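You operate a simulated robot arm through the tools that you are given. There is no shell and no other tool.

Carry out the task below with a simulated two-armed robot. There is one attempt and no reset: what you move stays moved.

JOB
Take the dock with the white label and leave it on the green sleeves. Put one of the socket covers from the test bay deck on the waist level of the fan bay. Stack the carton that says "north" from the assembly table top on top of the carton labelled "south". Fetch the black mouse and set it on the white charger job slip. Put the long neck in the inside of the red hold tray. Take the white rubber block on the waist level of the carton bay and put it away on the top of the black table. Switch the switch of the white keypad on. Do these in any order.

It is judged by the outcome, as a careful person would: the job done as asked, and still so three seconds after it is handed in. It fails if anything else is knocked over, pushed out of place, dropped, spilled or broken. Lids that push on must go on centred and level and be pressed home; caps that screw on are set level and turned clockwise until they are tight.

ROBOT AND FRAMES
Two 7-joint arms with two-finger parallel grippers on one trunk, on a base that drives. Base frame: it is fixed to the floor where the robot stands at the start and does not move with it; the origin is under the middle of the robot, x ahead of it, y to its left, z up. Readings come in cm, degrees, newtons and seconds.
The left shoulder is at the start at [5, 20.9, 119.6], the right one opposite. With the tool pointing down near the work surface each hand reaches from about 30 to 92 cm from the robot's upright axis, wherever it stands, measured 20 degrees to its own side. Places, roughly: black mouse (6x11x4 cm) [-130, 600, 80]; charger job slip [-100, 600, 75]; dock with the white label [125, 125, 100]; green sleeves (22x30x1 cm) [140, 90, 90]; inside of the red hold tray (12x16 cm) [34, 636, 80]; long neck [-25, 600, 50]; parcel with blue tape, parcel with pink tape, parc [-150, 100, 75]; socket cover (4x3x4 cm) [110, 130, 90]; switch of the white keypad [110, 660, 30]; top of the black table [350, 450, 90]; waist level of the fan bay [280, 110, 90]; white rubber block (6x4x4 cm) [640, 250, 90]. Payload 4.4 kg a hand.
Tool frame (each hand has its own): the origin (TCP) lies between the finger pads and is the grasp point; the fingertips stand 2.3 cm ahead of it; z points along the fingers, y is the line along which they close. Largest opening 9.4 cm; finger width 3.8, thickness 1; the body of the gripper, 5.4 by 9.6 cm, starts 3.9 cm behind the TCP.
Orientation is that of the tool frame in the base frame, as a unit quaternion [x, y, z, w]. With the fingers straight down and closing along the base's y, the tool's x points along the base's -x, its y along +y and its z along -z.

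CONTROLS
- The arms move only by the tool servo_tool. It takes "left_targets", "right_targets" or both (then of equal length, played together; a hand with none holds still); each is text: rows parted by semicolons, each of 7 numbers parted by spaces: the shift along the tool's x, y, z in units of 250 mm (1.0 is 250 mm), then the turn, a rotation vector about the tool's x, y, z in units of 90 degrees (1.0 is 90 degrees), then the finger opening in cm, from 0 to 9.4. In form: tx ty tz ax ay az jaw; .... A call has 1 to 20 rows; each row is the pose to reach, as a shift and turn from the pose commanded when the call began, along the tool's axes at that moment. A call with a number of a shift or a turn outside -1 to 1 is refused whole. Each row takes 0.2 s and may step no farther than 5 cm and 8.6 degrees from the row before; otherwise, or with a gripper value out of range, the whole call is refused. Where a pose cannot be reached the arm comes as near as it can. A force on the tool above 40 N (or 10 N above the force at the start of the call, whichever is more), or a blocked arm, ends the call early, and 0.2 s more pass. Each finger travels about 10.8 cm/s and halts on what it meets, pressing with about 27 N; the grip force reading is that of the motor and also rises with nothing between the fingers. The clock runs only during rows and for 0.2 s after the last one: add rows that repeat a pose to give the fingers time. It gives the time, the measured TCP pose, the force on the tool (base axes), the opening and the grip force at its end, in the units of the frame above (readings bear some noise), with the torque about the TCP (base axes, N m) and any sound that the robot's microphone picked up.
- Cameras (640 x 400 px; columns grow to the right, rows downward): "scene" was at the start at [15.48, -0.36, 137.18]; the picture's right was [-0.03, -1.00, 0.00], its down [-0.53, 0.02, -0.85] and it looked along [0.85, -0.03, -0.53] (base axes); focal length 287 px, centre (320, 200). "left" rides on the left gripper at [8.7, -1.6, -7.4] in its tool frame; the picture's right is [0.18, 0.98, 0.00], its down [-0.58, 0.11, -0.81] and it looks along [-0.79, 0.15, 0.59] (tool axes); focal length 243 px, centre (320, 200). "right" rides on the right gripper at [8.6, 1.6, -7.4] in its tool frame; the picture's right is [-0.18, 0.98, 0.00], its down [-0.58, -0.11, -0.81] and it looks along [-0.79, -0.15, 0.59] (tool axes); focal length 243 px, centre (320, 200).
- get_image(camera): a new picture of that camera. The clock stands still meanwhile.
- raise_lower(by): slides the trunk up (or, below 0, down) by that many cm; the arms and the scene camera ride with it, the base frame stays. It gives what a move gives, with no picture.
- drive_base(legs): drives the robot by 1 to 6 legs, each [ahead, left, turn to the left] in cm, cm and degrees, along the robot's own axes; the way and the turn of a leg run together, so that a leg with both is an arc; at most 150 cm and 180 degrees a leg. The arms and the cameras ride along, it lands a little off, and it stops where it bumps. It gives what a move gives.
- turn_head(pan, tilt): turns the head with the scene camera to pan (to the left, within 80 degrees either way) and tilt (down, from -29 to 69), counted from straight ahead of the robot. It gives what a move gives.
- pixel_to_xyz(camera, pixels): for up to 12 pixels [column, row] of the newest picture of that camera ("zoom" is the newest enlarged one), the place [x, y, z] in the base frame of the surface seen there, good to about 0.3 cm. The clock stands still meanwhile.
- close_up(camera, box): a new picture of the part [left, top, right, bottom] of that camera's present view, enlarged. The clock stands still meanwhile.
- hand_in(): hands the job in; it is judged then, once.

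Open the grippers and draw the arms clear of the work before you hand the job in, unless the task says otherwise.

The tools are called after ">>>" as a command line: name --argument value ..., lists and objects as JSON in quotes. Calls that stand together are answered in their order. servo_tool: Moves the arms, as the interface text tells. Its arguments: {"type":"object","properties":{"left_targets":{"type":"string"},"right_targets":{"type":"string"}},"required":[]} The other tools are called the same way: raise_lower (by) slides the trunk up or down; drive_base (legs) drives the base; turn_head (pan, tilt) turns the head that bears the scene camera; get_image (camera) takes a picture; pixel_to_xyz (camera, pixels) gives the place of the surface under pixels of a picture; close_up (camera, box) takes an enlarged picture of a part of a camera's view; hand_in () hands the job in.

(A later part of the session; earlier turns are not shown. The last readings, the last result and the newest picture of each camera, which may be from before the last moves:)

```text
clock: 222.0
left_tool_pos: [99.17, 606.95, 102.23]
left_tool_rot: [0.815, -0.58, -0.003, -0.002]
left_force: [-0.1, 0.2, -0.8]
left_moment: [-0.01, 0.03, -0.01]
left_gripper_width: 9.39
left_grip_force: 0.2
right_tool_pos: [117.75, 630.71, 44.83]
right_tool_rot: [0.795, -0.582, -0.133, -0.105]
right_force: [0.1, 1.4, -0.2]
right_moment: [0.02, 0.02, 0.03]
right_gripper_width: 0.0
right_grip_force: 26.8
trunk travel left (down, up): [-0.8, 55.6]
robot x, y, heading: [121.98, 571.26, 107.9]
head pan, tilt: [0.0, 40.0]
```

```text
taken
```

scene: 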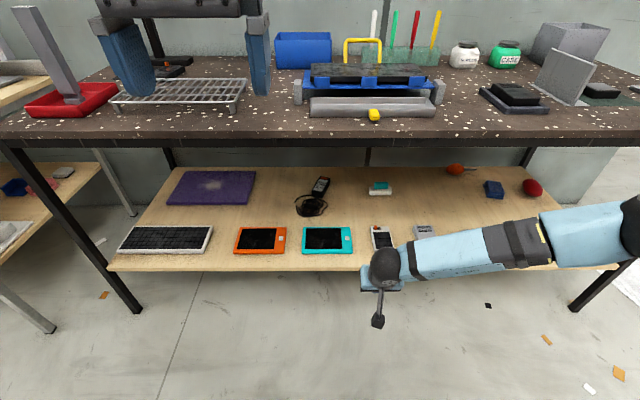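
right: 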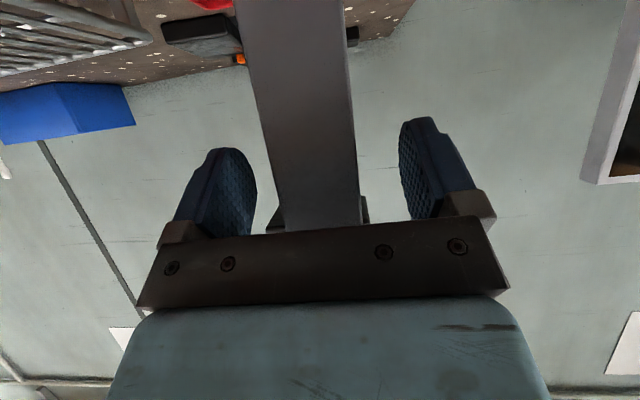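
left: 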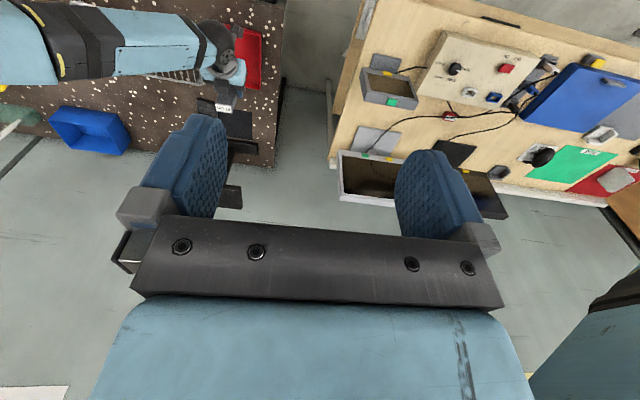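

I measure the forearm now and re-measure the keypad's nub from this lower view.

>>> pixel_to_xyz --camera "scene" --pixels '[[430, 245], [500, 230], [580, 220], [630, 210], [385, 255]]'

>>> close_up --camera "scene" --box '[362, 215, 410, 255]'

>>> pixel_to_xyz --camera "zoom" --pixels '[[215, 130], [190, 150], [150, 120], [165, 130], [300, 130], [180, 130], [200, 200], [150, 250]]'

```text
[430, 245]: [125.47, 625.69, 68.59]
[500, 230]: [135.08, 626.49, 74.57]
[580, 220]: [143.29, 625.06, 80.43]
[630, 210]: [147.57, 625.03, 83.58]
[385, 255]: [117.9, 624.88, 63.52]
```

```text
10.00 times, centred on (386, 235) of scene
```

zoom: 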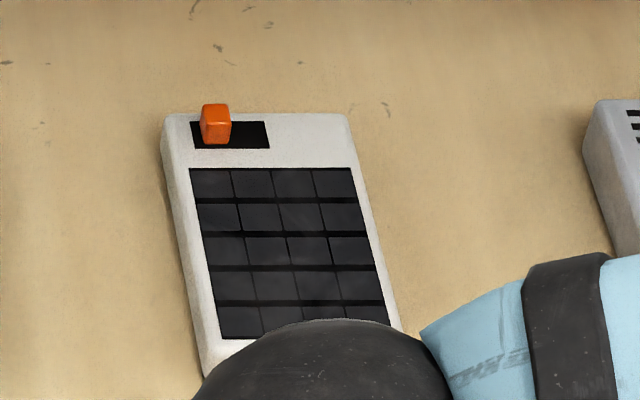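

```text
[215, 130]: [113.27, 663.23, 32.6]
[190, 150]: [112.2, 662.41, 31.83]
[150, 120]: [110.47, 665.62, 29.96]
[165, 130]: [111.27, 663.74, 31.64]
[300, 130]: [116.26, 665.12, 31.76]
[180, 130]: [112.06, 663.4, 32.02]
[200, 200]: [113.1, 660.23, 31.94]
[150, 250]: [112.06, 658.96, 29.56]
```

I drive forward 9 cm so the hand can reach under.

>>> drive_base --legs '[[9, 0, 0.4]]'

>>> get_image --camera "right"

```text
clock: 223.2
left_tool_pos: [96.15, 615.41, 102.0]
left_tool_rot: [0.817, -0.577, -0.003, -0.003]
left_force: [-0.3, 0.3, -0.2]
left_moment: [-0.03, 0.01, -0.04]
left_gripper_width: 9.41
left_grip_force: 0.0
right_tool_pos: [114.57, 639.27, 44.61]
right_tool_rot: [0.798, -0.579, -0.134, -0.105]
right_force: [0.3, 0.1, -0.5]
right_moment: [-0.03, 0.02, 0.01]
right_gripper_width: 0.0
right_grip_force: 27.0
trunk travel left (down, up): [-0.8, 55.6]
robot x, y, heading: [119.06, 579.65, 108.4]
head pan, tilt: [0.0, 40.0]
```

```text
taken
```

right: 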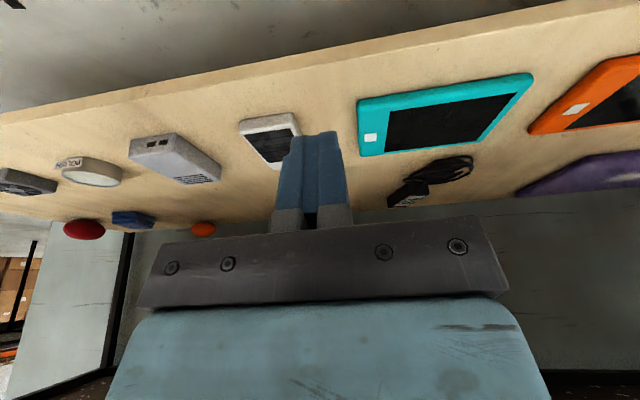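

I advance half way under the bench and check the forearm clearance.

>>> servo_tool --right_targets "-0.12 -0.024 0.072 0 0 0 0; -0.24 -0.047 0.144 0 0.02 0 0; -0.37 -0.07 0.215 0 0.04 0 0; -0.5 -0.094 0.287 0 0.06 0 0; -0.5 -0.094 0.287 0 0.06 0 0"

>>> get_image --camera "scene"

>>> pixel_to_xyz --camera "scene" --pixels '[[430, 220], [470, 210], [500, 200], [550, 190], [600, 190], [400, 225], [390, 250]]'

>>> get_image --camera "right"

```text
clock: 224.3
left_tool_pos: [96.07, 615.39, 102.22]
left_tool_rot: [0.817, -0.577, -0.003, -0.003]
left_force: [0.2, 0.5, -0.5]
left_moment: [0.01, 0.02, 0.01]
left_gripper_width: 9.4
left_grip_force: 0.1
right_tool_pos: [112.17, 653.69, 42.52]
right_tool_rot: [0.803, -0.584, -0.096, -0.078]
right_force: [0.4, 0.2, 0.7]
right_moment: [0.0, 0.01, -0.01]
right_gripper_width: 0.01
right_grip_force: 26.7
trunk travel left (down, up): [-0.8, 55.6]
robot x, y, heading: [119.08, 579.74, 108.7]
head pan, tilt: [0.0, 40.0]
```

```text
taken
```

scene: 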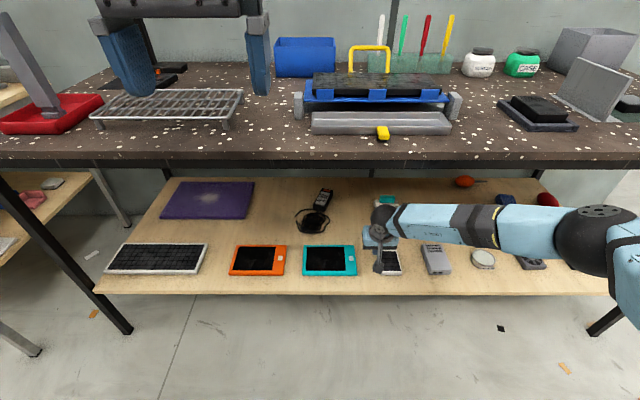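

```text
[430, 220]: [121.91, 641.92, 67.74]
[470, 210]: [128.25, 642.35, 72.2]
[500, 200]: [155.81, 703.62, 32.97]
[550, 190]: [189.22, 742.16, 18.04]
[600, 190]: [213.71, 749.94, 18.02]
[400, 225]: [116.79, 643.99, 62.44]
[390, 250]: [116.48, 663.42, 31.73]
```

```text
taken
```

right: 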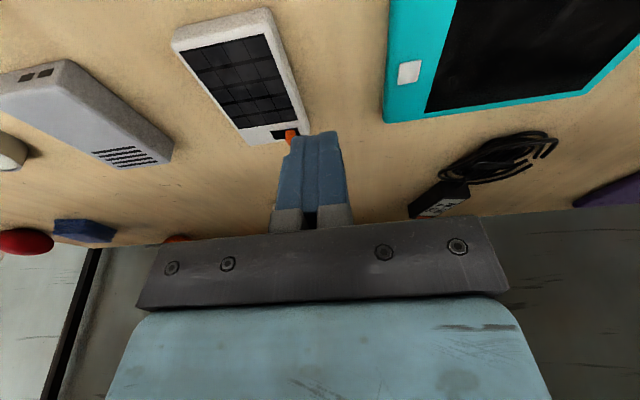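

I sample more points along the forearm's upper edge.

>>> pixel_to_xyz --camera "scene" --pixels '[[450, 207], [490, 210], [520, 212], [545, 212], [570, 212], [600, 212], [450, 225], [520, 235], [560, 250], [620, 250], [410, 208], [385, 210]]'

```text
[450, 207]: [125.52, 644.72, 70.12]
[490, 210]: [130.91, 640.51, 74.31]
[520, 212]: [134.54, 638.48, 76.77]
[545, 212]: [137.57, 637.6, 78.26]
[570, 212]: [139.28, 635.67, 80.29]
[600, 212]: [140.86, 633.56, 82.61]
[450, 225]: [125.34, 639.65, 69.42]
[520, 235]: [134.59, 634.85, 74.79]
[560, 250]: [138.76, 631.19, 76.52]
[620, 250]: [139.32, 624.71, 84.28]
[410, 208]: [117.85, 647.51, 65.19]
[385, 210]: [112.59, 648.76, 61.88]
```

Forearm is clear. I locate the orange nub in the right camera.

>>> close_up --camera "right" --box '[230, 90, 350, 165]'

>>> pixel_to_xyz --camera "zoom" --pixels '[[315, 225], [325, 235], [310, 240], [260, 225], [200, 235], [300, 215], [250, 235], [335, 225], [400, 180]]'

```text
5.33 times, centred on (290, 128) of right
```

zoom: 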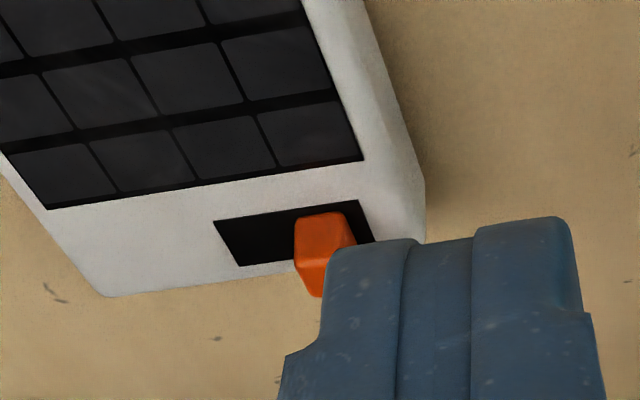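

```text
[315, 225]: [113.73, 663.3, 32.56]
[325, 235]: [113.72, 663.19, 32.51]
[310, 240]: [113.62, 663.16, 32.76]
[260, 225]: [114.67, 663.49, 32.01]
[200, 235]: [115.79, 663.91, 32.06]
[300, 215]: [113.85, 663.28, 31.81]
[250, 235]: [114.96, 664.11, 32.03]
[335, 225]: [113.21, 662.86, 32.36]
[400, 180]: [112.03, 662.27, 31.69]
```

I move to just left of the nub, still ~5 cm above working height.

>>> servo_tool --right_targets "-0.12 -0.024 0.065 0 0 0 0; -0.25 -0.048 0.13 0 0 0 0; -0.367 -0.072 0.196 0 0 0 0; -0.367 -0.072 0.196 0 0 0 0"

>>> get_image --camera "right"

>>> close_up --camera "scene" --box '[330, 170, 450, 290]'

```text
clock: 225.3
left_tool_pos: [96.01, 615.43, 102.2]
left_tool_rot: [0.817, -0.577, -0.003, -0.002]
left_force: [-0.4, 0.4, -0.2]
left_moment: [-0.01, 0.03, 0.03]
left_gripper_width: 9.38
left_grip_force: 0.0
right_tool_pos: [111.21, 662.54, 40.16]
right_tool_rot: [0.803, -0.582, -0.096, -0.078]
right_force: [-0.8, 0.5, 0.0]
right_moment: [0.02, 0.0, 0.0]
right_gripper_width: 0.0
right_grip_force: 27.0
right hand out of reach, approached as far as the arm can: row 3, 4
trunk travel left (down, up): [-0.8, 55.6]
robot x, y, heading: [119.13, 579.35, 108.6]
head pan, tilt: [0.0, 40.0]
```

```text
taken
```

right: 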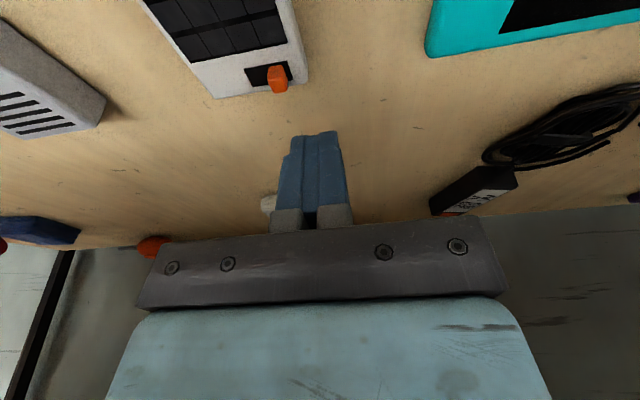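

```text
3.33 times, centred on (390, 230) of scene
```

zoom: 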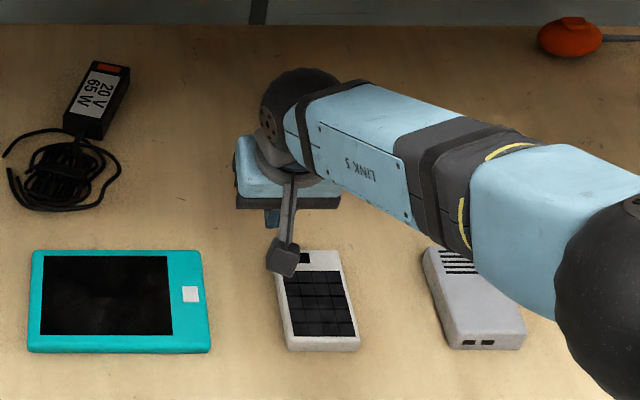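

The arm is at its reach limit here; I move the base ahead 4 cm (hand is above everything) and then fine position.

>>> drive_base --legs '[[4, 0, 0]]'

>>> pixel_to_xyz --camera "scene" --pixels '[[450, 207], [490, 210], [520, 212], [545, 212]]'

>>> get_image --camera "scene"

```text
clock: 226.2
left_tool_pos: [94.76, 619.32, 102.07]
left_tool_rot: [0.816, -0.577, -0.002, -0.002]
left_force: [-0.1, -0.5, -0.5]
left_moment: [-0.03, -0.02, 0.02]
left_gripper_width: 9.39
left_grip_force: 0.0
right_tool_pos: [109.93, 666.6, 40.11]
right_tool_rot: [0.804, -0.582, -0.097, -0.077]
right_force: [-1.0, 0.7, -0.1]
right_moment: [0.0, -0.02, -0.01]
right_gripper_width: 0.02
right_grip_force: 27.7
trunk travel left (down, up): [-0.8, 55.6]
robot x, y, heading: [117.41, 583.39, 108.6]
head pan, tilt: [0.0, 40.0]
```

```text
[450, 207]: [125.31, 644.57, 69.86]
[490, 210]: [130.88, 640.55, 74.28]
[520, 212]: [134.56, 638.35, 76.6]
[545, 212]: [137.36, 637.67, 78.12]
```

```text
taken
```

scene: 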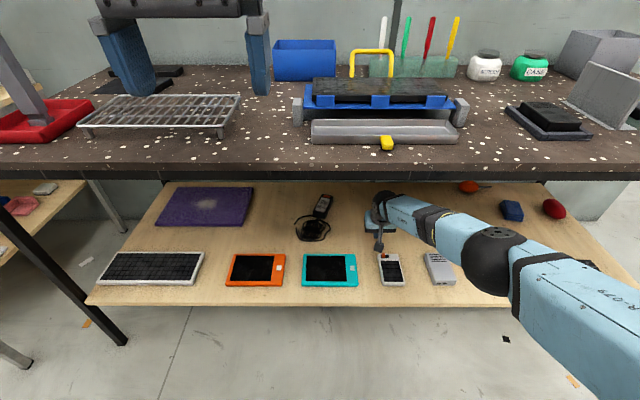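

I check the arm's height relative to the bench underside in this new view.

>>> pixel_to_xyz --camera "scene" --pixels '[[400, 200], [430, 208], [460, 218], [490, 230], [520, 240], [560, 250], [380, 195], [400, 168], [400, 178]]'

```text
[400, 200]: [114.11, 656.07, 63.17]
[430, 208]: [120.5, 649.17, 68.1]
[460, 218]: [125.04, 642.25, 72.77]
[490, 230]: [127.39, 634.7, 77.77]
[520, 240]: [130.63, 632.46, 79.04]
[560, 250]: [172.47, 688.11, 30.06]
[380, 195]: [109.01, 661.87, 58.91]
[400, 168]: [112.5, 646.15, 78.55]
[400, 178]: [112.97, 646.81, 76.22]
```

Clear by ~7 cm. I pull back 2.9 cm and lower 3.5 cm, then view.

>>> servo_tool --right_targets "0.056 0 -0.014 0 0 0 0; 0.112 0 -0.028 0 0 0 0; 0.13 0 0.04 0 0 0 0; 0.146 0 0.108 0 0 0 0; 0.146 0 0.108 0 0 0 0"

>>> close_up --camera "right" --box '[200, 40, 400, 165]'

>>> pixel_to_xyz --camera "zoom" --pixels '[[320, 200], [320, 250], [300, 300], [380, 300]]'

```text
clock: 227.4
left_tool_pos: [94.76, 619.25, 102.2]
left_tool_rot: [0.817, -0.577, -0.003, -0.002]
left_force: [-0.1, 0.0, -0.3]
left_moment: [0.0, 0.0, -0.02]
left_gripper_width: 9.41
left_grip_force: 0.0
right_tool_pos: [111.0, 663.76, 36.8]
right_tool_rot: [0.803, -0.583, -0.096, -0.078]
right_force: [-0.4, -0.3, -0.2]
right_moment: [-0.02, -0.01, 0.01]
right_gripper_width: 0.02
right_grip_force: 26.8
trunk travel left (down, up): [-0.8, 55.6]
robot x, y, heading: [117.29, 583.25, 108.7]
head pan, tilt: [0.0, 40.0]
```

```text
3.20 times, centred on (300, 102) of right
```

zoom: 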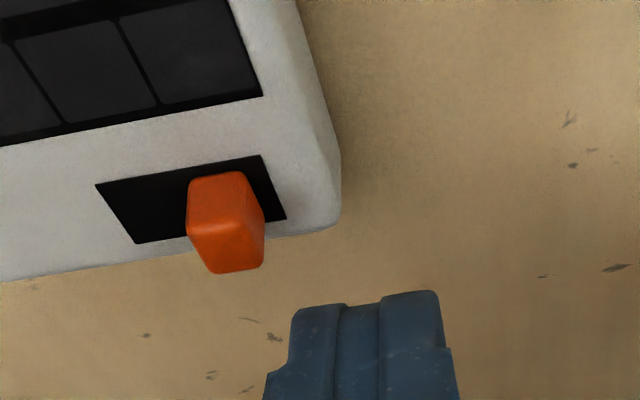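

```text
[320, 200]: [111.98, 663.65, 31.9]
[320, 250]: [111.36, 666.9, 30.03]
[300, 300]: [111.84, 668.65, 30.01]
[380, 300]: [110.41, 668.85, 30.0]
```

I query the nub's top height.

>>> pixel_to_xyz --camera "zoom" --pixels '[[235, 250], [215, 240], [250, 240], [225, 200], [240, 262], [205, 190], [258, 225], [100, 190], [275, 215]]'

```text
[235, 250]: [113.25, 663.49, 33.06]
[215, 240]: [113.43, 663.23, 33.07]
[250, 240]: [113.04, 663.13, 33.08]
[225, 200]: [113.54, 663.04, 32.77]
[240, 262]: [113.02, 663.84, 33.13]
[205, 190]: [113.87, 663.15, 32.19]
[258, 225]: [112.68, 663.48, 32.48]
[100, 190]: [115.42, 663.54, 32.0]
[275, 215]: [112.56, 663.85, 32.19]
```

Nub top is z≈33.1, surface 32.0. I lower so the finger corner is at ~32.2 and begin pushing right.

>>> servo_tool --right_targets "0.01 0 0.037 0 0 0 0; 0.019 0 0.073 0 0 0 0; 0.019 0 0.073 0 0 0 0"

>>> servo_tool --right_targets "0 -0.015 0 0 0 0 0; 0 -0.03 0 0 0 0 0; 0 -0.045 0 0 0 0 0; 0 -0.055 0 0 0 0 0"

>>> close_up --camera "right" --box '[200, 40, 400, 165]'

```text
clock: 228.2
left_tool_pos: [94.78, 619.32, 102.2]
left_tool_rot: [0.817, -0.577, -0.003, -0.002]
left_force: [-0.5, 0.4, 0.1]
left_moment: [-0.01, 0.0, 0.02]
left_gripper_width: 9.42
left_grip_force: 0.0
right_tool_pos: [110.98, 663.85, 34.73]
right_tool_rot: [0.803, -0.583, -0.096, -0.077]
right_force: [-0.7, 0.8, 0.2]
right_moment: [0.01, 0.03, 0.0]
right_gripper_width: 0.0
right_grip_force: 26.6
trunk travel left (down, up): [-0.8, 55.6]
robot x, y, heading: [118.11, 583.25, 108.6]
head pan, tilt: [0.0, 40.0]
```

```text
clock: 229.2
left_tool_pos: [94.78, 619.25, 102.32]
left_tool_rot: [0.817, -0.577, -0.003, -0.002]
left_force: [-0.5, -0.2, 0.6]
left_moment: [0.0, -0.02, 0.0]
left_gripper_width: 9.41
left_grip_force: 0.0
right_tool_pos: [112.22, 664.23, 34.67]
right_tool_rot: [0.803, -0.583, -0.097, -0.078]
right_force: [-0.6, 0.2, 1.3]
right_moment: [0.0, 0.04, -0.05]
right_gripper_width: 0.0
right_grip_force: 26.9
trunk travel left (down, up): [-0.8, 55.6]
robot x, y, heading: [118.01, 583.4, 108.6]
head pan, tilt: [0.0, 40.0]
```

```text
3.20 times, centred on (300, 102) of right
```

zoom: 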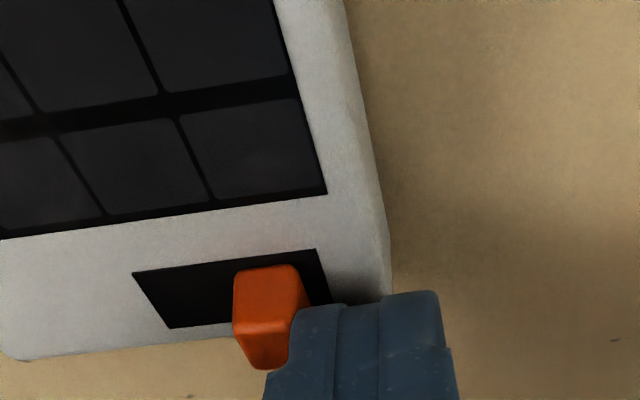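

The finger is against the nub. I push another ~1 cm and watch.

>>> servo_tool --right_targets "0 -0.01 0 0 0 0 0; 0 -0.02 0 0 0 0 0; 0 -0.03 0 0 0 0 0; 0 -0.04 0 0 0 0 0; 0 -0.04 0 0 0 0 0"

>>> close_up --camera "right" --box '[200, 40, 400, 165]'

>>> pixel_to_xyz --camera "zoom" --pixels '[[385, 250], [330, 190], [130, 275], [300, 190]]'

```text
clock: 230.4
left_tool_pos: [94.84, 619.15, 102.18]
left_tool_rot: [0.816, -0.577, -0.004, -0.001]
left_force: [-0.2, 0.2, -0.2]
left_moment: [-0.01, -0.01, 0.01]
left_gripper_width: 9.4
left_grip_force: 0.0
right_tool_pos: [112.98, 664.66, 34.67]
right_tool_rot: [0.803, -0.583, -0.097, -0.077]
right_force: [0.1, 0.5, 0.5]
right_moment: [0.03, 0.03, 0.0]
right_gripper_width: 0.02
right_grip_force: 26.8
trunk travel left (down, up): [-0.8, 55.6]
robot x, y, heading: [117.78, 583.18, 108.5]
head pan, tilt: [0.0, 40.0]
```

```text
3.20 times, centred on (300, 102) of right
```

zoom: 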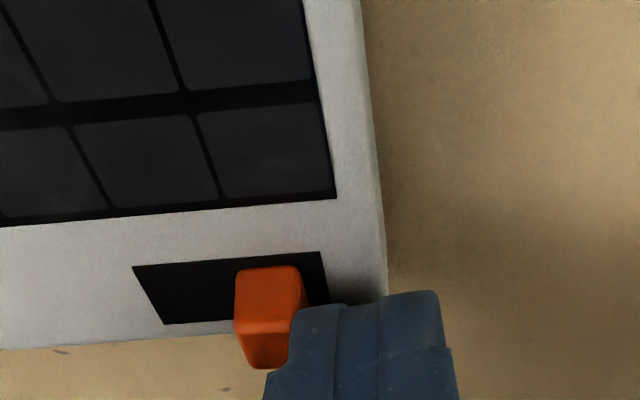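

```text
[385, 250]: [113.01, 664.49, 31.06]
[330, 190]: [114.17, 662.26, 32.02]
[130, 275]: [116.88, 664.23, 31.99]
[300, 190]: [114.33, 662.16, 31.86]
```

The keypad slid along with the nub instead of the nub moving, so I need to squeeze: one finger on the nub, the other on the keypad's right edge. I lift up and view the keypad's present pose.

>>> servo_tool --right_targets "0 0.02 0 0 0 0 0; -0.02 0.04 -0.08 0 0 0 2; -0.049 0.04 -0.194 0 0 0 4; -0.07 0.04 -0.27 0 0 0 7; -0.07 0.04 -0.27 0 0 0 7"

>>> get_image --camera "right"

>>> close_up --camera "right" --box '[140, 0, 380, 150]'

```text
clock: 231.6
left_tool_pos: [94.76, 619.21, 102.12]
left_tool_rot: [0.817, -0.577, -0.003, -0.002]
left_force: [0.2, 0.2, -0.7]
left_moment: [0.01, -0.01, -0.03]
left_gripper_width: 9.4
left_grip_force: 0.1
right_tool_pos: [112.21, 664.11, 41.61]
right_tool_rot: [0.803, -0.583, -0.097, -0.078]
right_force: [-0.6, 0.2, -0.4]
right_moment: [0.01, -0.01, 0.0]
right_gripper_width: 7.0
right_grip_force: 0.1
trunk travel left (down, up): [-0.8, 55.6]
robot x, y, heading: [117.76, 583.13, 108.6]
head pan, tilt: [0.0, 40.0]
```

```text
taken
```

right: 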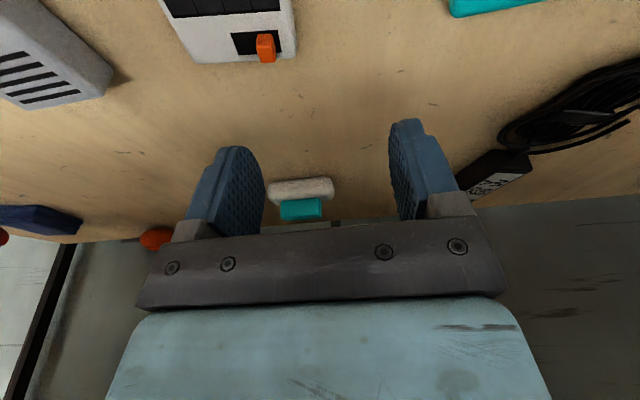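

```text
2.67 times, centred on (260, 75) of right
```

zoom: 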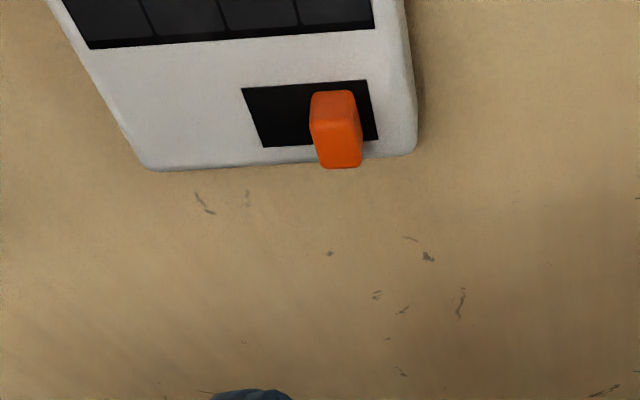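

I measure the keypad's corners and nub now.

>>> pixel_to_xyz --camera "zoom" --pixels '[[160, 160], [405, 145], [130, 120], [90, 60], [405, 40], [358, 140], [340, 160], [318, 110], [250, 92], [370, 85], [265, 143], [100, 100]]'

>>> close_up --camera "scene" --box '[360, 230, 430, 295]'

>>> pixel_to_xyz --camera "zoom" --pixels '[[200, 250], [215, 330], [390, 330], [360, 250], [230, 345], [410, 345]]'

```text
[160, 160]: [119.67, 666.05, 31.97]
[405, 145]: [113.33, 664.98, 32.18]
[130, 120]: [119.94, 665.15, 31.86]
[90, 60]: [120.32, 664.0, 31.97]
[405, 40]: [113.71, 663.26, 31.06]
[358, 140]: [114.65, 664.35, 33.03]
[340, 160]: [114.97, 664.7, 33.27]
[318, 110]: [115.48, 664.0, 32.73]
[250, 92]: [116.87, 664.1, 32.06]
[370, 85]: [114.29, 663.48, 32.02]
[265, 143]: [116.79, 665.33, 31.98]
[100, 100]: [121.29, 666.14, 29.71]
```

```text
6.15 times, centred on (395, 262) of scene
```

zoom: 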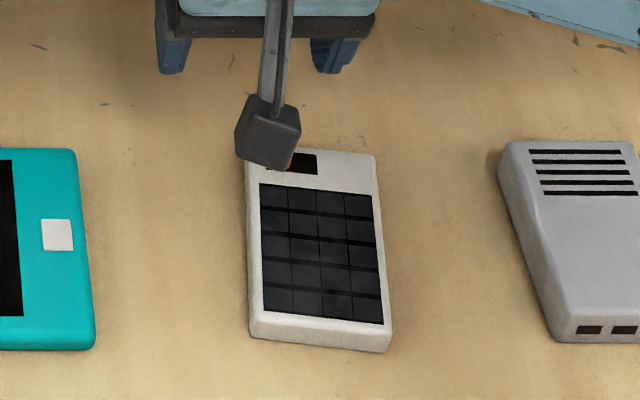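

```text
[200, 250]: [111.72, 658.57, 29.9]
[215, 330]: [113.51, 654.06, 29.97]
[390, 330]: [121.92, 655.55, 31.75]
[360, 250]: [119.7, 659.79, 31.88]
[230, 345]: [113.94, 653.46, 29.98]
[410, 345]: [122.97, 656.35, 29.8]
```

Keypad is rotated ~6° clockwise; nub-left to right-edge span is ~6 cm. I orient the gripper with a 13° roll (right finger lower), ~4° pitch, and hover centred over that span.

>>> servo_tool --right_targets "0.03 -0.05 0.03 -0.036 0.028 0.015 7.4; 0.06 -0.11 0.06 -0.072 0.056 0.03 7.4; 0.09 -0.17 0.09 -0.108 0.085 0.045 7.4; 0.116 -0.217 0.119 -0.144 0.113 0.06 7.4; 0.116 -0.217 0.119 -0.144 0.113 0.06 7.4"

>>> get_image --camera "right"

>>> get_image --camera "scene"

```text
clock: 232.8
left_tool_pos: [94.79, 619.27, 102.2]
left_tool_rot: [0.817, -0.577, -0.003, -0.003]
left_force: [-0.1, -0.2, 0.3]
left_moment: [0.0, 0.0, 0.01]
left_gripper_width: 9.41
left_grip_force: 0.0
right_tool_pos: [117.87, 663.88, 38.11]
right_tool_rot: [0.784, -0.61, -0.093, 0.071]
right_force: [-0.2, -0.1, -0.5]
right_moment: [-0.03, -0.01, -0.02]
right_gripper_width: 7.42
right_grip_force: 0.1
trunk travel left (down, up): [-0.8, 55.6]
robot x, y, heading: [118.02, 583.2, 108.6]
head pan, tilt: [0.0, 40.0]
```

```text
taken
```

right: 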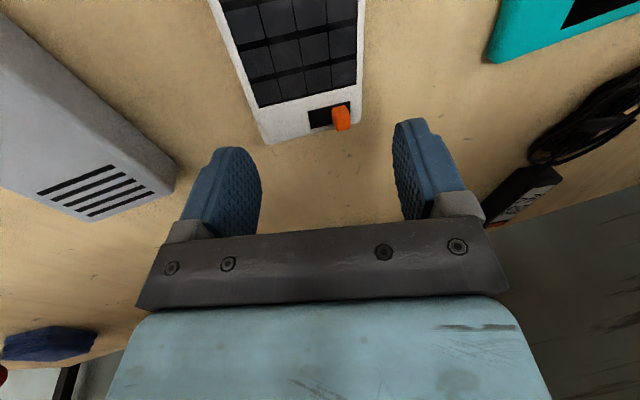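

```text
taken
```

scene: 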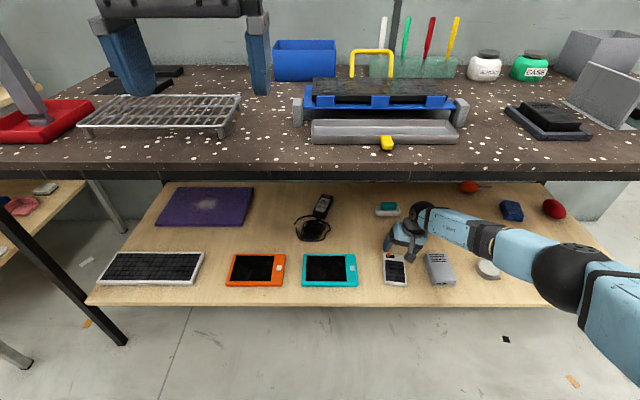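

Orientation is right (13° roll, 3.4° pitch). I descend 3 cm with a small correction and check.

>>> servo_tool --right_targets "-0.003 -0.013 0.04 0 0 0 7.4; -0.005 -0.025 0.08 0 0 0 7.4; -0.007 -0.036 0.116 0 0 0 7.4; -0.007 -0.036 0.116 0 0 0 7.4"

>>> get_image --camera "right"

>>> close_up --camera "scene" --box '[360, 190, 450, 300]'

```text
clock: 233.8
left_tool_pos: [94.87, 619.28, 102.28]
left_tool_rot: [0.817, -0.577, -0.003, -0.002]
left_force: [0.1, -0.3, 0.4]
left_moment: [0.0, -0.02, 0.02]
left_gripper_width: 9.37
left_grip_force: 0.1
right_tool_pos: [118.42, 664.18, 35.38]
right_tool_rot: [0.783, -0.611, -0.094, 0.069]
right_force: [0.2, 0.7, 0.3]
right_moment: [0.01, -0.01, 0.04]
right_gripper_width: 7.36
right_grip_force: 0.0
right hand out of reach, approached as far as the arm can: row 3, 4
trunk travel left (down, up): [-0.8, 55.6]
robot x, y, heading: [118.02, 583.5, 108.6]
head pan, tilt: [0.0, 40.0]
```

```text
taken
```

right: 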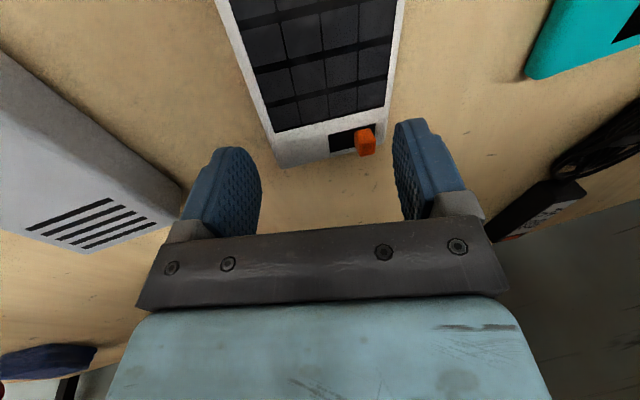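

```text
3.64 times, centred on (405, 245) of scene
```

zoom: 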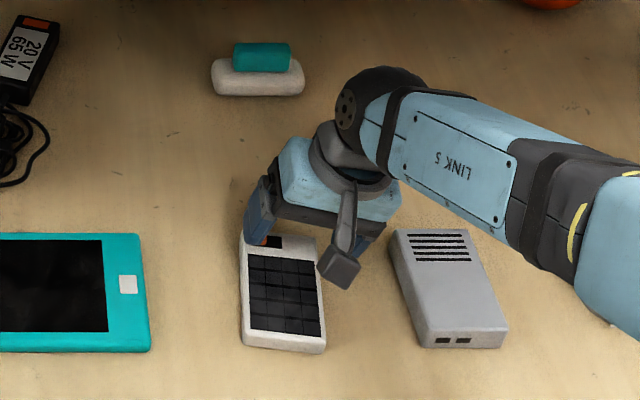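

I move the base 4 cm ahead to regain reach (fingertips still above the keypad), then correct.

>>> drive_base --legs '[[4, 0, 0]]'

>>> close_up --camera "right" --box '[160, 40, 480, 240]'

```text
clock: 234.7
left_tool_pos: [93.46, 623.17, 102.33]
left_tool_rot: [0.817, -0.577, -0.002, -0.002]
left_force: [0.7, 0.1, -1.3]
left_moment: [0.02, -0.02, -0.01]
left_gripper_width: 9.4
left_grip_force: 0.0
right_tool_pos: [117.09, 667.98, 35.26]
right_tool_rot: [0.783, -0.611, -0.094, 0.069]
right_force: [0.2, -0.8, 0.4]
right_moment: [0.0, 0.03, 0.0]
right_gripper_width: 7.4
right_grip_force: 0.1
trunk travel left (down, up): [-0.8, 55.6]
robot x, y, heading: [115.96, 587.06, 108.3]
head pan, tilt: [0.0, 40.0]
```

```text
2.00 times, centred on (320, 140) of right
```

zoom: 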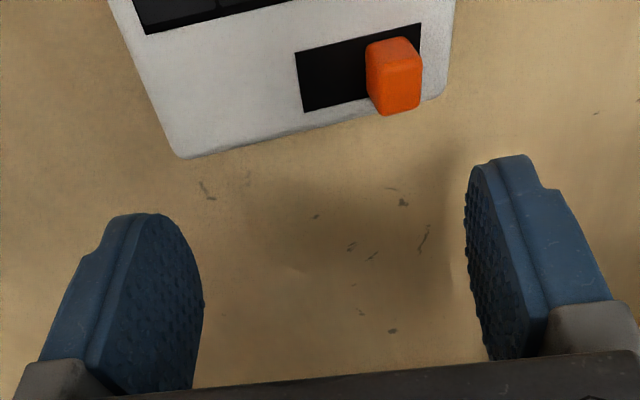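

A clear view: I re-measure keypad corner, right edge and nub.

>>> pixel_to_xyz --camera "zoom" --pixels '[[185, 150], [160, 105], [130, 45], [120, 15], [420, 90], [400, 105], [385, 100], [370, 80], [440, 85], [300, 110], [420, 30], [172, 135]]'

```text
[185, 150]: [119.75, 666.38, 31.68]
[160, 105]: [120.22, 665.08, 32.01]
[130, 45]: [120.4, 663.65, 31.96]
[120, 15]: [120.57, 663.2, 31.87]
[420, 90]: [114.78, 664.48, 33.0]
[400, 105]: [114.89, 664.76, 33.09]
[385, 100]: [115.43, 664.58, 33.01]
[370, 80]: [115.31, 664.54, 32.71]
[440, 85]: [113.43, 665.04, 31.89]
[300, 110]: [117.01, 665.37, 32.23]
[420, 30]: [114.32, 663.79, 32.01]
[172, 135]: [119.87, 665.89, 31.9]
```

I slide back over the keypad, fine-align, and lower to working height.

>>> servo_tool --right_targets "0.07 -0.003 -0.005 0 0 0.018 7.4; 0.141 -0.005 -0.01 0 0 0.036 7.4; 0.142 -0.011 0.016 0 0 0.036 7.4; 0.144 -0.017 0.043 0 0 0.036 7.4; 0.144 -0.017 0.043 0 0 0.036 7.4"

>>> close_up --camera "right" --box '[160, 40, 480, 240]'

>>> close_up --camera "scene" --box '[350, 190, 460, 320]'

```text
clock: 235.9
left_tool_pos: [93.54, 623.24, 102.24]
left_tool_rot: [0.817, -0.577, -0.003, -0.003]
left_force: [-1.3, -0.2, -0.1]
left_moment: [0.0, 0.0, -0.01]
left_gripper_width: 9.42
left_grip_force: 0.1
right_tool_pos: [118.18, 664.58, 34.04]
right_tool_rot: [0.766, -0.633, -0.093, 0.071]
right_force: [-0.4, 0.3, 0.3]
right_moment: [-0.01, 0.0, 0.01]
right_gripper_width: 7.4
right_grip_force: 0.0
trunk travel left (down, up): [-0.8, 55.6]
robot x, y, heading: [116.65, 587.32, 108.4]
head pan, tilt: [0.0, 40.0]
```

```text
2.00 times, centred on (320, 140) of right
```

zoom: 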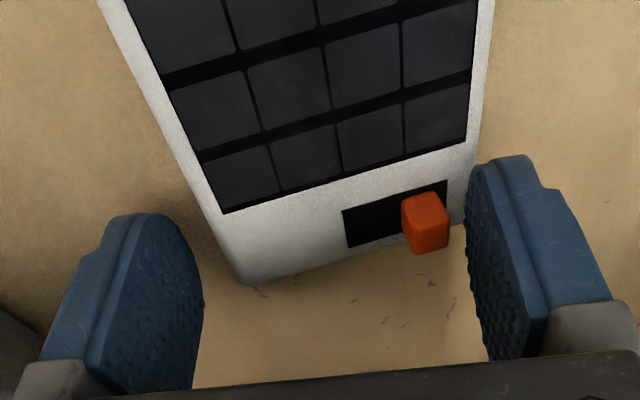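

```text
3.08 times, centred on (405, 255) of scene
```

zoom: 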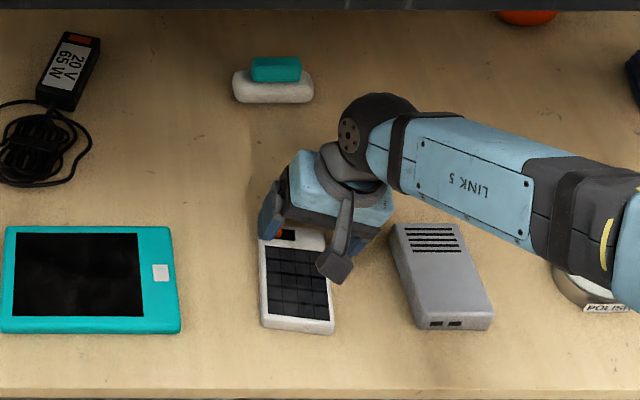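

Fingers straddle the nub and the right edge. I close gradually to 5.6 and look.

>>> servo_tool --right_targets "0 0 0 0 0 0 6.8; 0 0 0 0 0 0 6.4; 0 0 0 0 0 0 6.0; 0 0 0 0 0 0 5.6; 0 0 0 0 0 0 5.6"

>>> close_up --camera "right" --box '[160, 40, 480, 240]'

```text
clock: 237.1
left_tool_pos: [93.53, 623.1, 102.22]
left_tool_rot: [0.817, -0.577, -0.003, -0.002]
left_force: [0.6, 0.2, 0.9]
left_moment: [-0.01, 0.0, -0.05]
left_gripper_width: 9.4
left_grip_force: 0.0
right_tool_pos: [118.12, 664.7, 33.97]
right_tool_rot: [0.766, -0.632, -0.092, 0.071]
right_force: [0.0, 0.3, -0.2]
right_moment: [-0.04, 0.0, -0.01]
right_gripper_width: 5.61
right_grip_force: 0.0
trunk travel left (down, up): [-0.8, 55.6]
robot x, y, heading: [116.55, 587.52, 108.6]
head pan, tilt: [0.0, 40.0]
```

```text
2.00 times, centred on (320, 140) of right
```

zoom: 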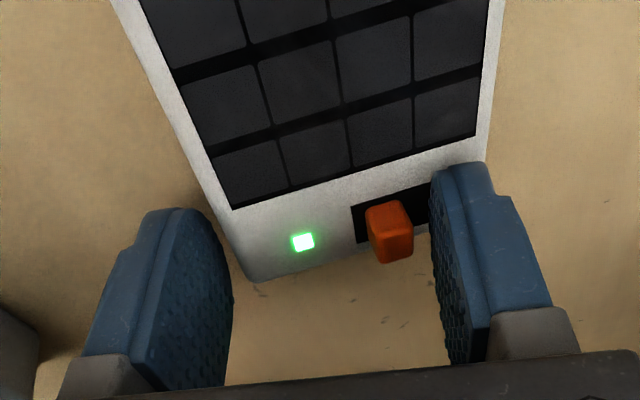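

The green LED lit: the switch turned on. I close a bit more to seat it fully, then check.

>>> servo_tool --right_targets "0 0 0 0 0 0 5.3; 0 0 0 0 0 0 5.0; 0 0 0 0 0 0 4.7; 0 0 0 0 0 0 4.7"

>>> close_up --camera "right" --box '[160, 40, 480, 240]'

```text
clock: 238.1
left_tool_pos: [93.54, 623.0, 102.14]
left_tool_rot: [0.817, -0.577, -0.002, -0.002]
left_force: [0.6, 0.3, 0.2]
left_moment: [-0.02, 0.03, -0.02]
left_gripper_width: 9.42
left_grip_force: 0.1
right_tool_pos: [118.13, 664.66, 33.92]
right_tool_rot: [0.766, -0.632, -0.092, 0.071]
right_force: [0.6, -0.2, 0.4]
right_moment: [0.01, -0.1, 0.04]
right_gripper_width: 4.85
right_grip_force: 1.2
trunk travel left (down, up): [-0.8, 55.6]
robot x, y, heading: [116.28, 587.1, 108.6]
head pan, tilt: [0.0, 40.0]
```

```text
2.00 times, centred on (320, 140) of right
```

zoom: 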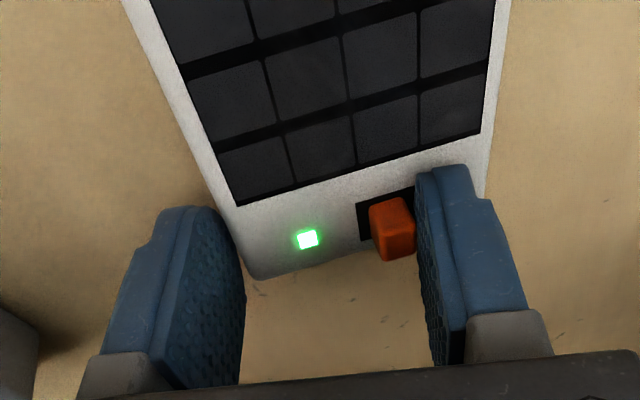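

The slider is fully at the right end with the LED on. I open slightly and nudge the keypad back left (~1.9 cm) with the right finger to its original spot.

>>> servo_tool --right_targets "0 0 0 0 0 0 5.6; 0 0 0 0 0 0 5.6; 0.003 0.022 0.005 0 0 0 5.6; 0.006 0.044 0.01 0 0 0 5.6; 0.009 0.066 0.015 0 0 0 5.6; 0.0126 0.0888 0.02 0 0 0 5.6; 0.0126 0.0888 0.02 0 0 0 5.6"

>>> close_up --camera "right" --box '[160, 40, 480, 240]'

```text
clock: 239.7
left_tool_pos: [93.48, 623.17, 102.11]
left_tool_rot: [0.817, -0.577, -0.003, -0.001]
left_force: [-0.3, 1.1, -0.6]
left_moment: [0.04, 0.01, -0.02]
left_gripper_width: 9.4
left_grip_force: 0.0
right_tool_pos: [115.94, 663.92, 34.03]
right_tool_rot: [0.766, -0.632, -0.091, 0.072]
right_force: [0.7, 0.6, -1.0]
right_moment: [0.01, 0.02, 0.02]
right_gripper_width: 5.62
right_grip_force: 0.2
trunk travel left (down, up): [-0.8, 55.6]
robot x, y, heading: [116.31, 587.56, 108.6]
head pan, tilt: [0.0, 40.0]
```

```text
2.00 times, centred on (320, 140) of right
```

zoom: 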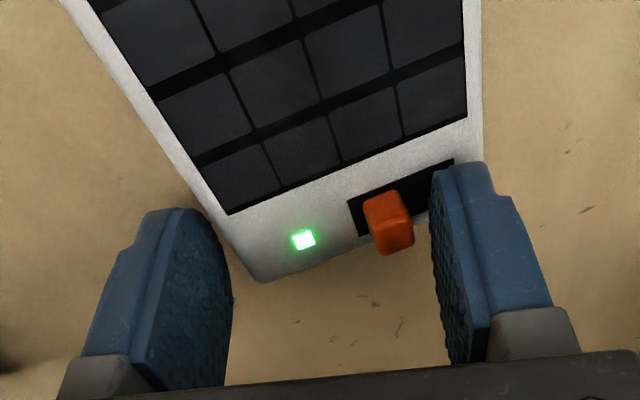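

LED still on and the keypad is roughly back in place. I open and lift, then view.

>>> servo_tool --right_targets "0 0 0 0 0 0 7; 0 0 0 0 0 0 7.6; -0.004 0.018 -0.078 0 0 0 7.6; -0.01 0.045 -0.19 0 0 0 7.6; -0.016 0.072 -0.311 0 0 0 7.6; -0.016 0.072 -0.311 0 0 0 7.6"

>>> close_up --camera "scene" --box '[340, 200, 460, 310]'

>>> get_image --camera "right"

```text
clock: 241.1
left_tool_pos: [93.52, 623.08, 102.28]
left_tool_rot: [0.817, -0.577, -0.003, -0.001]
left_force: [0.0, 0.7, 1.0]
left_moment: [0.02, -0.01, 0.0]
left_gripper_width: 9.39
left_grip_force: 0.0
right_tool_pos: [115.9, 664.05, 41.91]
right_tool_rot: [0.765, -0.633, -0.093, 0.072]
right_force: [0.4, -0.3, -0.2]
right_moment: [-0.04, 0.03, 0.0]
right_gripper_width: 7.6
right_grip_force: 0.0
trunk travel left (down, up): [-0.8, 55.6]
robot x, y, heading: [116.31, 587.32, 108.4]
head pan, tilt: [0.0, 40.0]
```

```text
3.64 times, centred on (400, 255) of scene
```

zoom: 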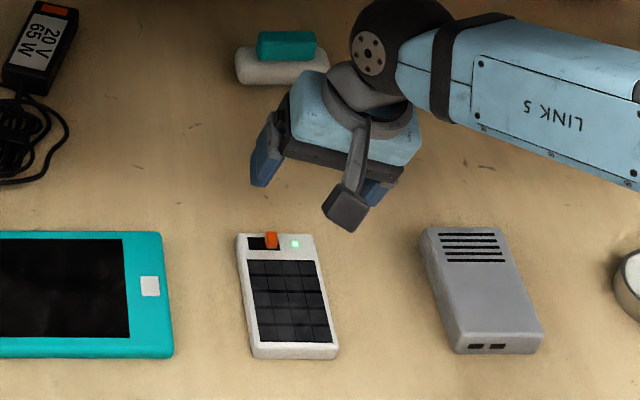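

```text
taken
```

right: 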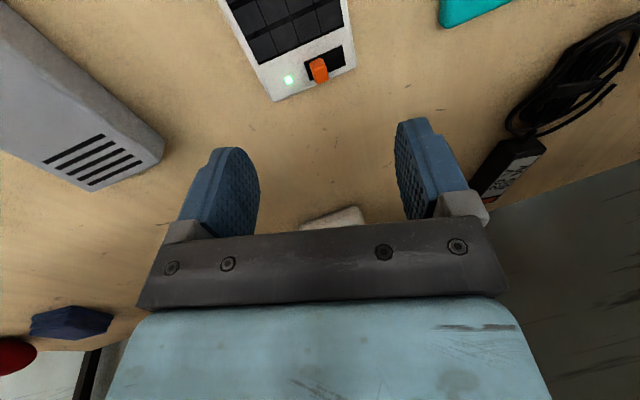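

Switch on, keypad upright. I back the base out 22 cm and raise the trunk.

>>> drive_base --legs '[[-22, 0, 0]]'

>>> servo_tool --right_targets "0.02 0 -0.05 0.036 0 0 7.6; 0.04 0 -0.1 0.072 -0.01 -0.02 7.6; 0.06 0 -0.15 0.108 -0.02 -0.04 8; 0.08 0 -0.2 0.144 -0.03 -0.06 9.4; 0.08 0 -0.3 0.144 -0.035 -0.09 9.4; 0.08 0 -0.3 0.144 -0.035 -0.09 9.4"

>>> raise_lower --by 40

>>> turn_head --pan -60 --tilt 12

>>> get_image --camera "scene"

```text
clock: 242.8
left_tool_pos: [100.6, 602.69, 102.14]
left_tool_rot: [0.815, -0.58, -0.003, -0.002]
left_force: [0.0, -0.2, 0.2]
left_moment: [0.0, 0.01, 0.0]
left_gripper_width: 9.41
left_grip_force: 0.1
right_tool_pos: [123.34, 643.54, 41.96]
right_tool_rot: [0.764, -0.635, -0.092, 0.07]
right_force: [0.7, -0.2, -0.2]
right_moment: [0.01, -0.01, 0.03]
right_gripper_width: 7.63
right_grip_force: 0.0
trunk travel left (down, up): [-0.8, 55.6]
robot x, y, heading: [123.48, 566.97, 108.3]
head pan, tilt: [0.0, 40.0]
```

```text
clock: 244.2
left_tool_pos: [100.63, 602.81, 102.16]
left_tool_rot: [0.815, -0.58, -0.002, -0.002]
left_force: [-0.4, -0.2, 0.5]
left_moment: [-0.03, 0.0, -0.01]
left_gripper_width: 9.38
left_grip_force: 0.1
right_tool_pos: [125.26, 641.54, 49.16]
right_tool_rot: [0.807, -0.588, -0.046, -0.04]
right_force: [0.3, 0.4, -0.2]
right_moment: [-0.01, -0.01, 0.0]
right_gripper_width: 9.39
right_grip_force: 0.1
trunk travel left (down, up): [-0.8, 55.6]
robot x, y, heading: [123.16, 566.92, 108.2]
head pan, tilt: [0.0, 40.0]
```

```text
clock: 248.0
left_tool_pos: [100.62, 602.65, 142.16]
left_tool_rot: [0.815, -0.58, -0.003, -0.002]
left_force: [0.2, -0.1, 0.1]
left_moment: [-0.02, -0.01, 0.01]
left_gripper_width: 9.38
left_grip_force: 0.0
right_tool_pos: [125.29, 641.52, 89.14]
right_tool_rot: [0.807, -0.588, -0.047, -0.04]
right_force: [1.6, -0.3, -0.6]
right_moment: [0.01, 0.0, -0.01]
right_gripper_width: 9.43
right_grip_force: 0.1
trunk travel left (down, up): [-40.8, 15.6]
robot x, y, heading: [123.12, 566.87, 108.0]
head pan, tilt: [0.0, 40.0]
```

```text
clock: 249.3
left_tool_pos: [100.56, 602.81, 142.33]
left_tool_rot: [0.815, -0.579, -0.003, -0.002]
left_force: [-0.2, 0.4, 0.2]
left_moment: [0.01, 0.06, 0.02]
left_gripper_width: 9.4
left_grip_force: 0.1
right_tool_pos: [125.24, 641.66, 89.14]
right_tool_rot: [0.807, -0.588, -0.046, -0.038]
right_force: [-0.5, -0.3, 0.6]
right_moment: [-0.02, 0.0, 0.02]
right_gripper_width: 9.4
right_grip_force: 0.1
trunk travel left (down, up): [-40.8, 15.6]
robot x, y, heading: [123.21, 566.8, 108.2]
head pan, tilt: [-60.0, 12.0]
```

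```text
taken
```

scene: 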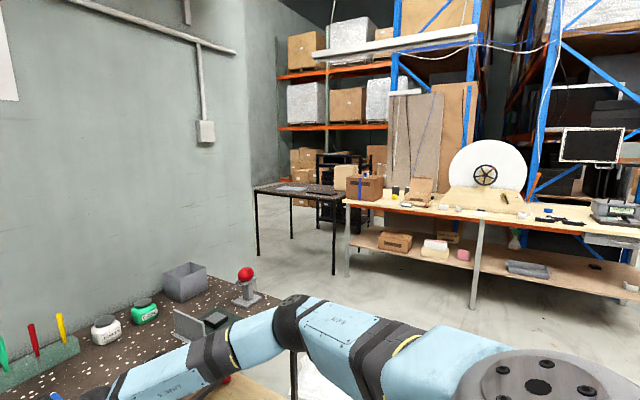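

Next I retract the right hand, then turn right to look toward the black table and carton bay.

>>> servo_tool --right_targets "0.05 0 -0.15 0 0.03 0 9.4; 0.1 0 -0.3 0 0.06 0 9.4; 0.2 0 -0.45 0 0.06 0 9.4; 0.3 0 -0.6 0 0.06 0 9.4; 0.4 0 -0.75 0 0.06 0 9.4; 0.5 0 -0.85 0 0.06 0 9.4; 0.6 0 -0.9 0 0.06 0 9.4; 0.6 0 -0.9 0 0.06 0 9.4"

>>> turn_head --pan -75 --tilt 15

>>> get_image --camera "scene"

>>> pixel_to_xyz --camera "scene" --pixels '[[200, 185], [245, 180], [300, 200], [450, 200], [560, 240], [600, 120], [500, 290], [400, 300]]'

```text
clock: 251.1
left_tool_pos: [100.5, 602.85, 142.14]
left_tool_rot: [0.814, -0.58, -0.002, -0.001]
left_force: [-0.1, 0.4, 0.4]
left_moment: [0.01, -0.02, 0.02]
left_gripper_width: 9.39
left_grip_force: 0.1
right_tool_pos: [130.33, 624.85, 109.63]
right_tool_rot: [0.808, -0.589, -0.008, -0.012]
right_force: [0.3, 0.0, 0.5]
right_moment: [0.03, -0.02, 0.0]
right_gripper_width: 9.4
right_grip_force: 0.1
trunk travel left (down, up): [-40.8, 15.6]
robot x, y, heading: [123.42, 566.66, 108.1]
head pan, tilt: [-60.0, 12.0]
```

```text
clock: 251.9
left_tool_pos: [100.6, 602.68, 142.24]
left_tool_rot: [0.814, -0.58, -0.003, -0.001]
left_force: [0.1, 0.4, -0.1]
left_moment: [-0.01, 0.03, -0.03]
left_gripper_width: 9.38
left_grip_force: 0.0
right_tool_pos: [130.39, 624.94, 109.6]
right_tool_rot: [0.808, -0.589, -0.008, -0.011]
right_force: [0.4, -0.7, 0.1]
right_moment: [-0.03, 0.02, -0.01]
right_gripper_width: 9.4
right_grip_force: 0.1
trunk travel left (down, up): [-40.8, 15.6]
robot x, y, heading: [123.4, 566.67, 108.0]
head pan, tilt: [-75.0, 15.0]
```

```text
taken
```

scene: 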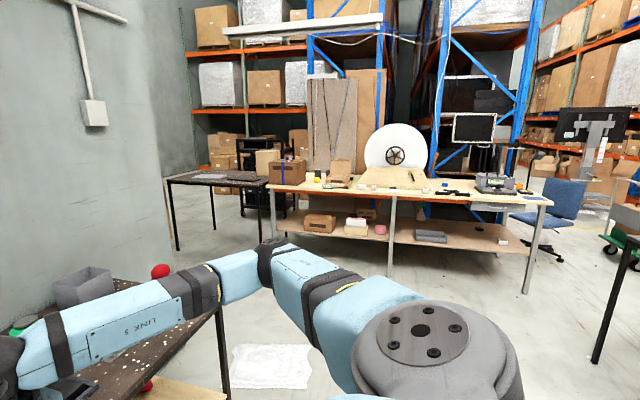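

```text
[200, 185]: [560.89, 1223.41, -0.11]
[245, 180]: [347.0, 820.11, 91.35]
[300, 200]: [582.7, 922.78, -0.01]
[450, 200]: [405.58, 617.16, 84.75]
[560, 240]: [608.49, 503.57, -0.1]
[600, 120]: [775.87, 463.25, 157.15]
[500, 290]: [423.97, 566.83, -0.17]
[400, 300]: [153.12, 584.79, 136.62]
```

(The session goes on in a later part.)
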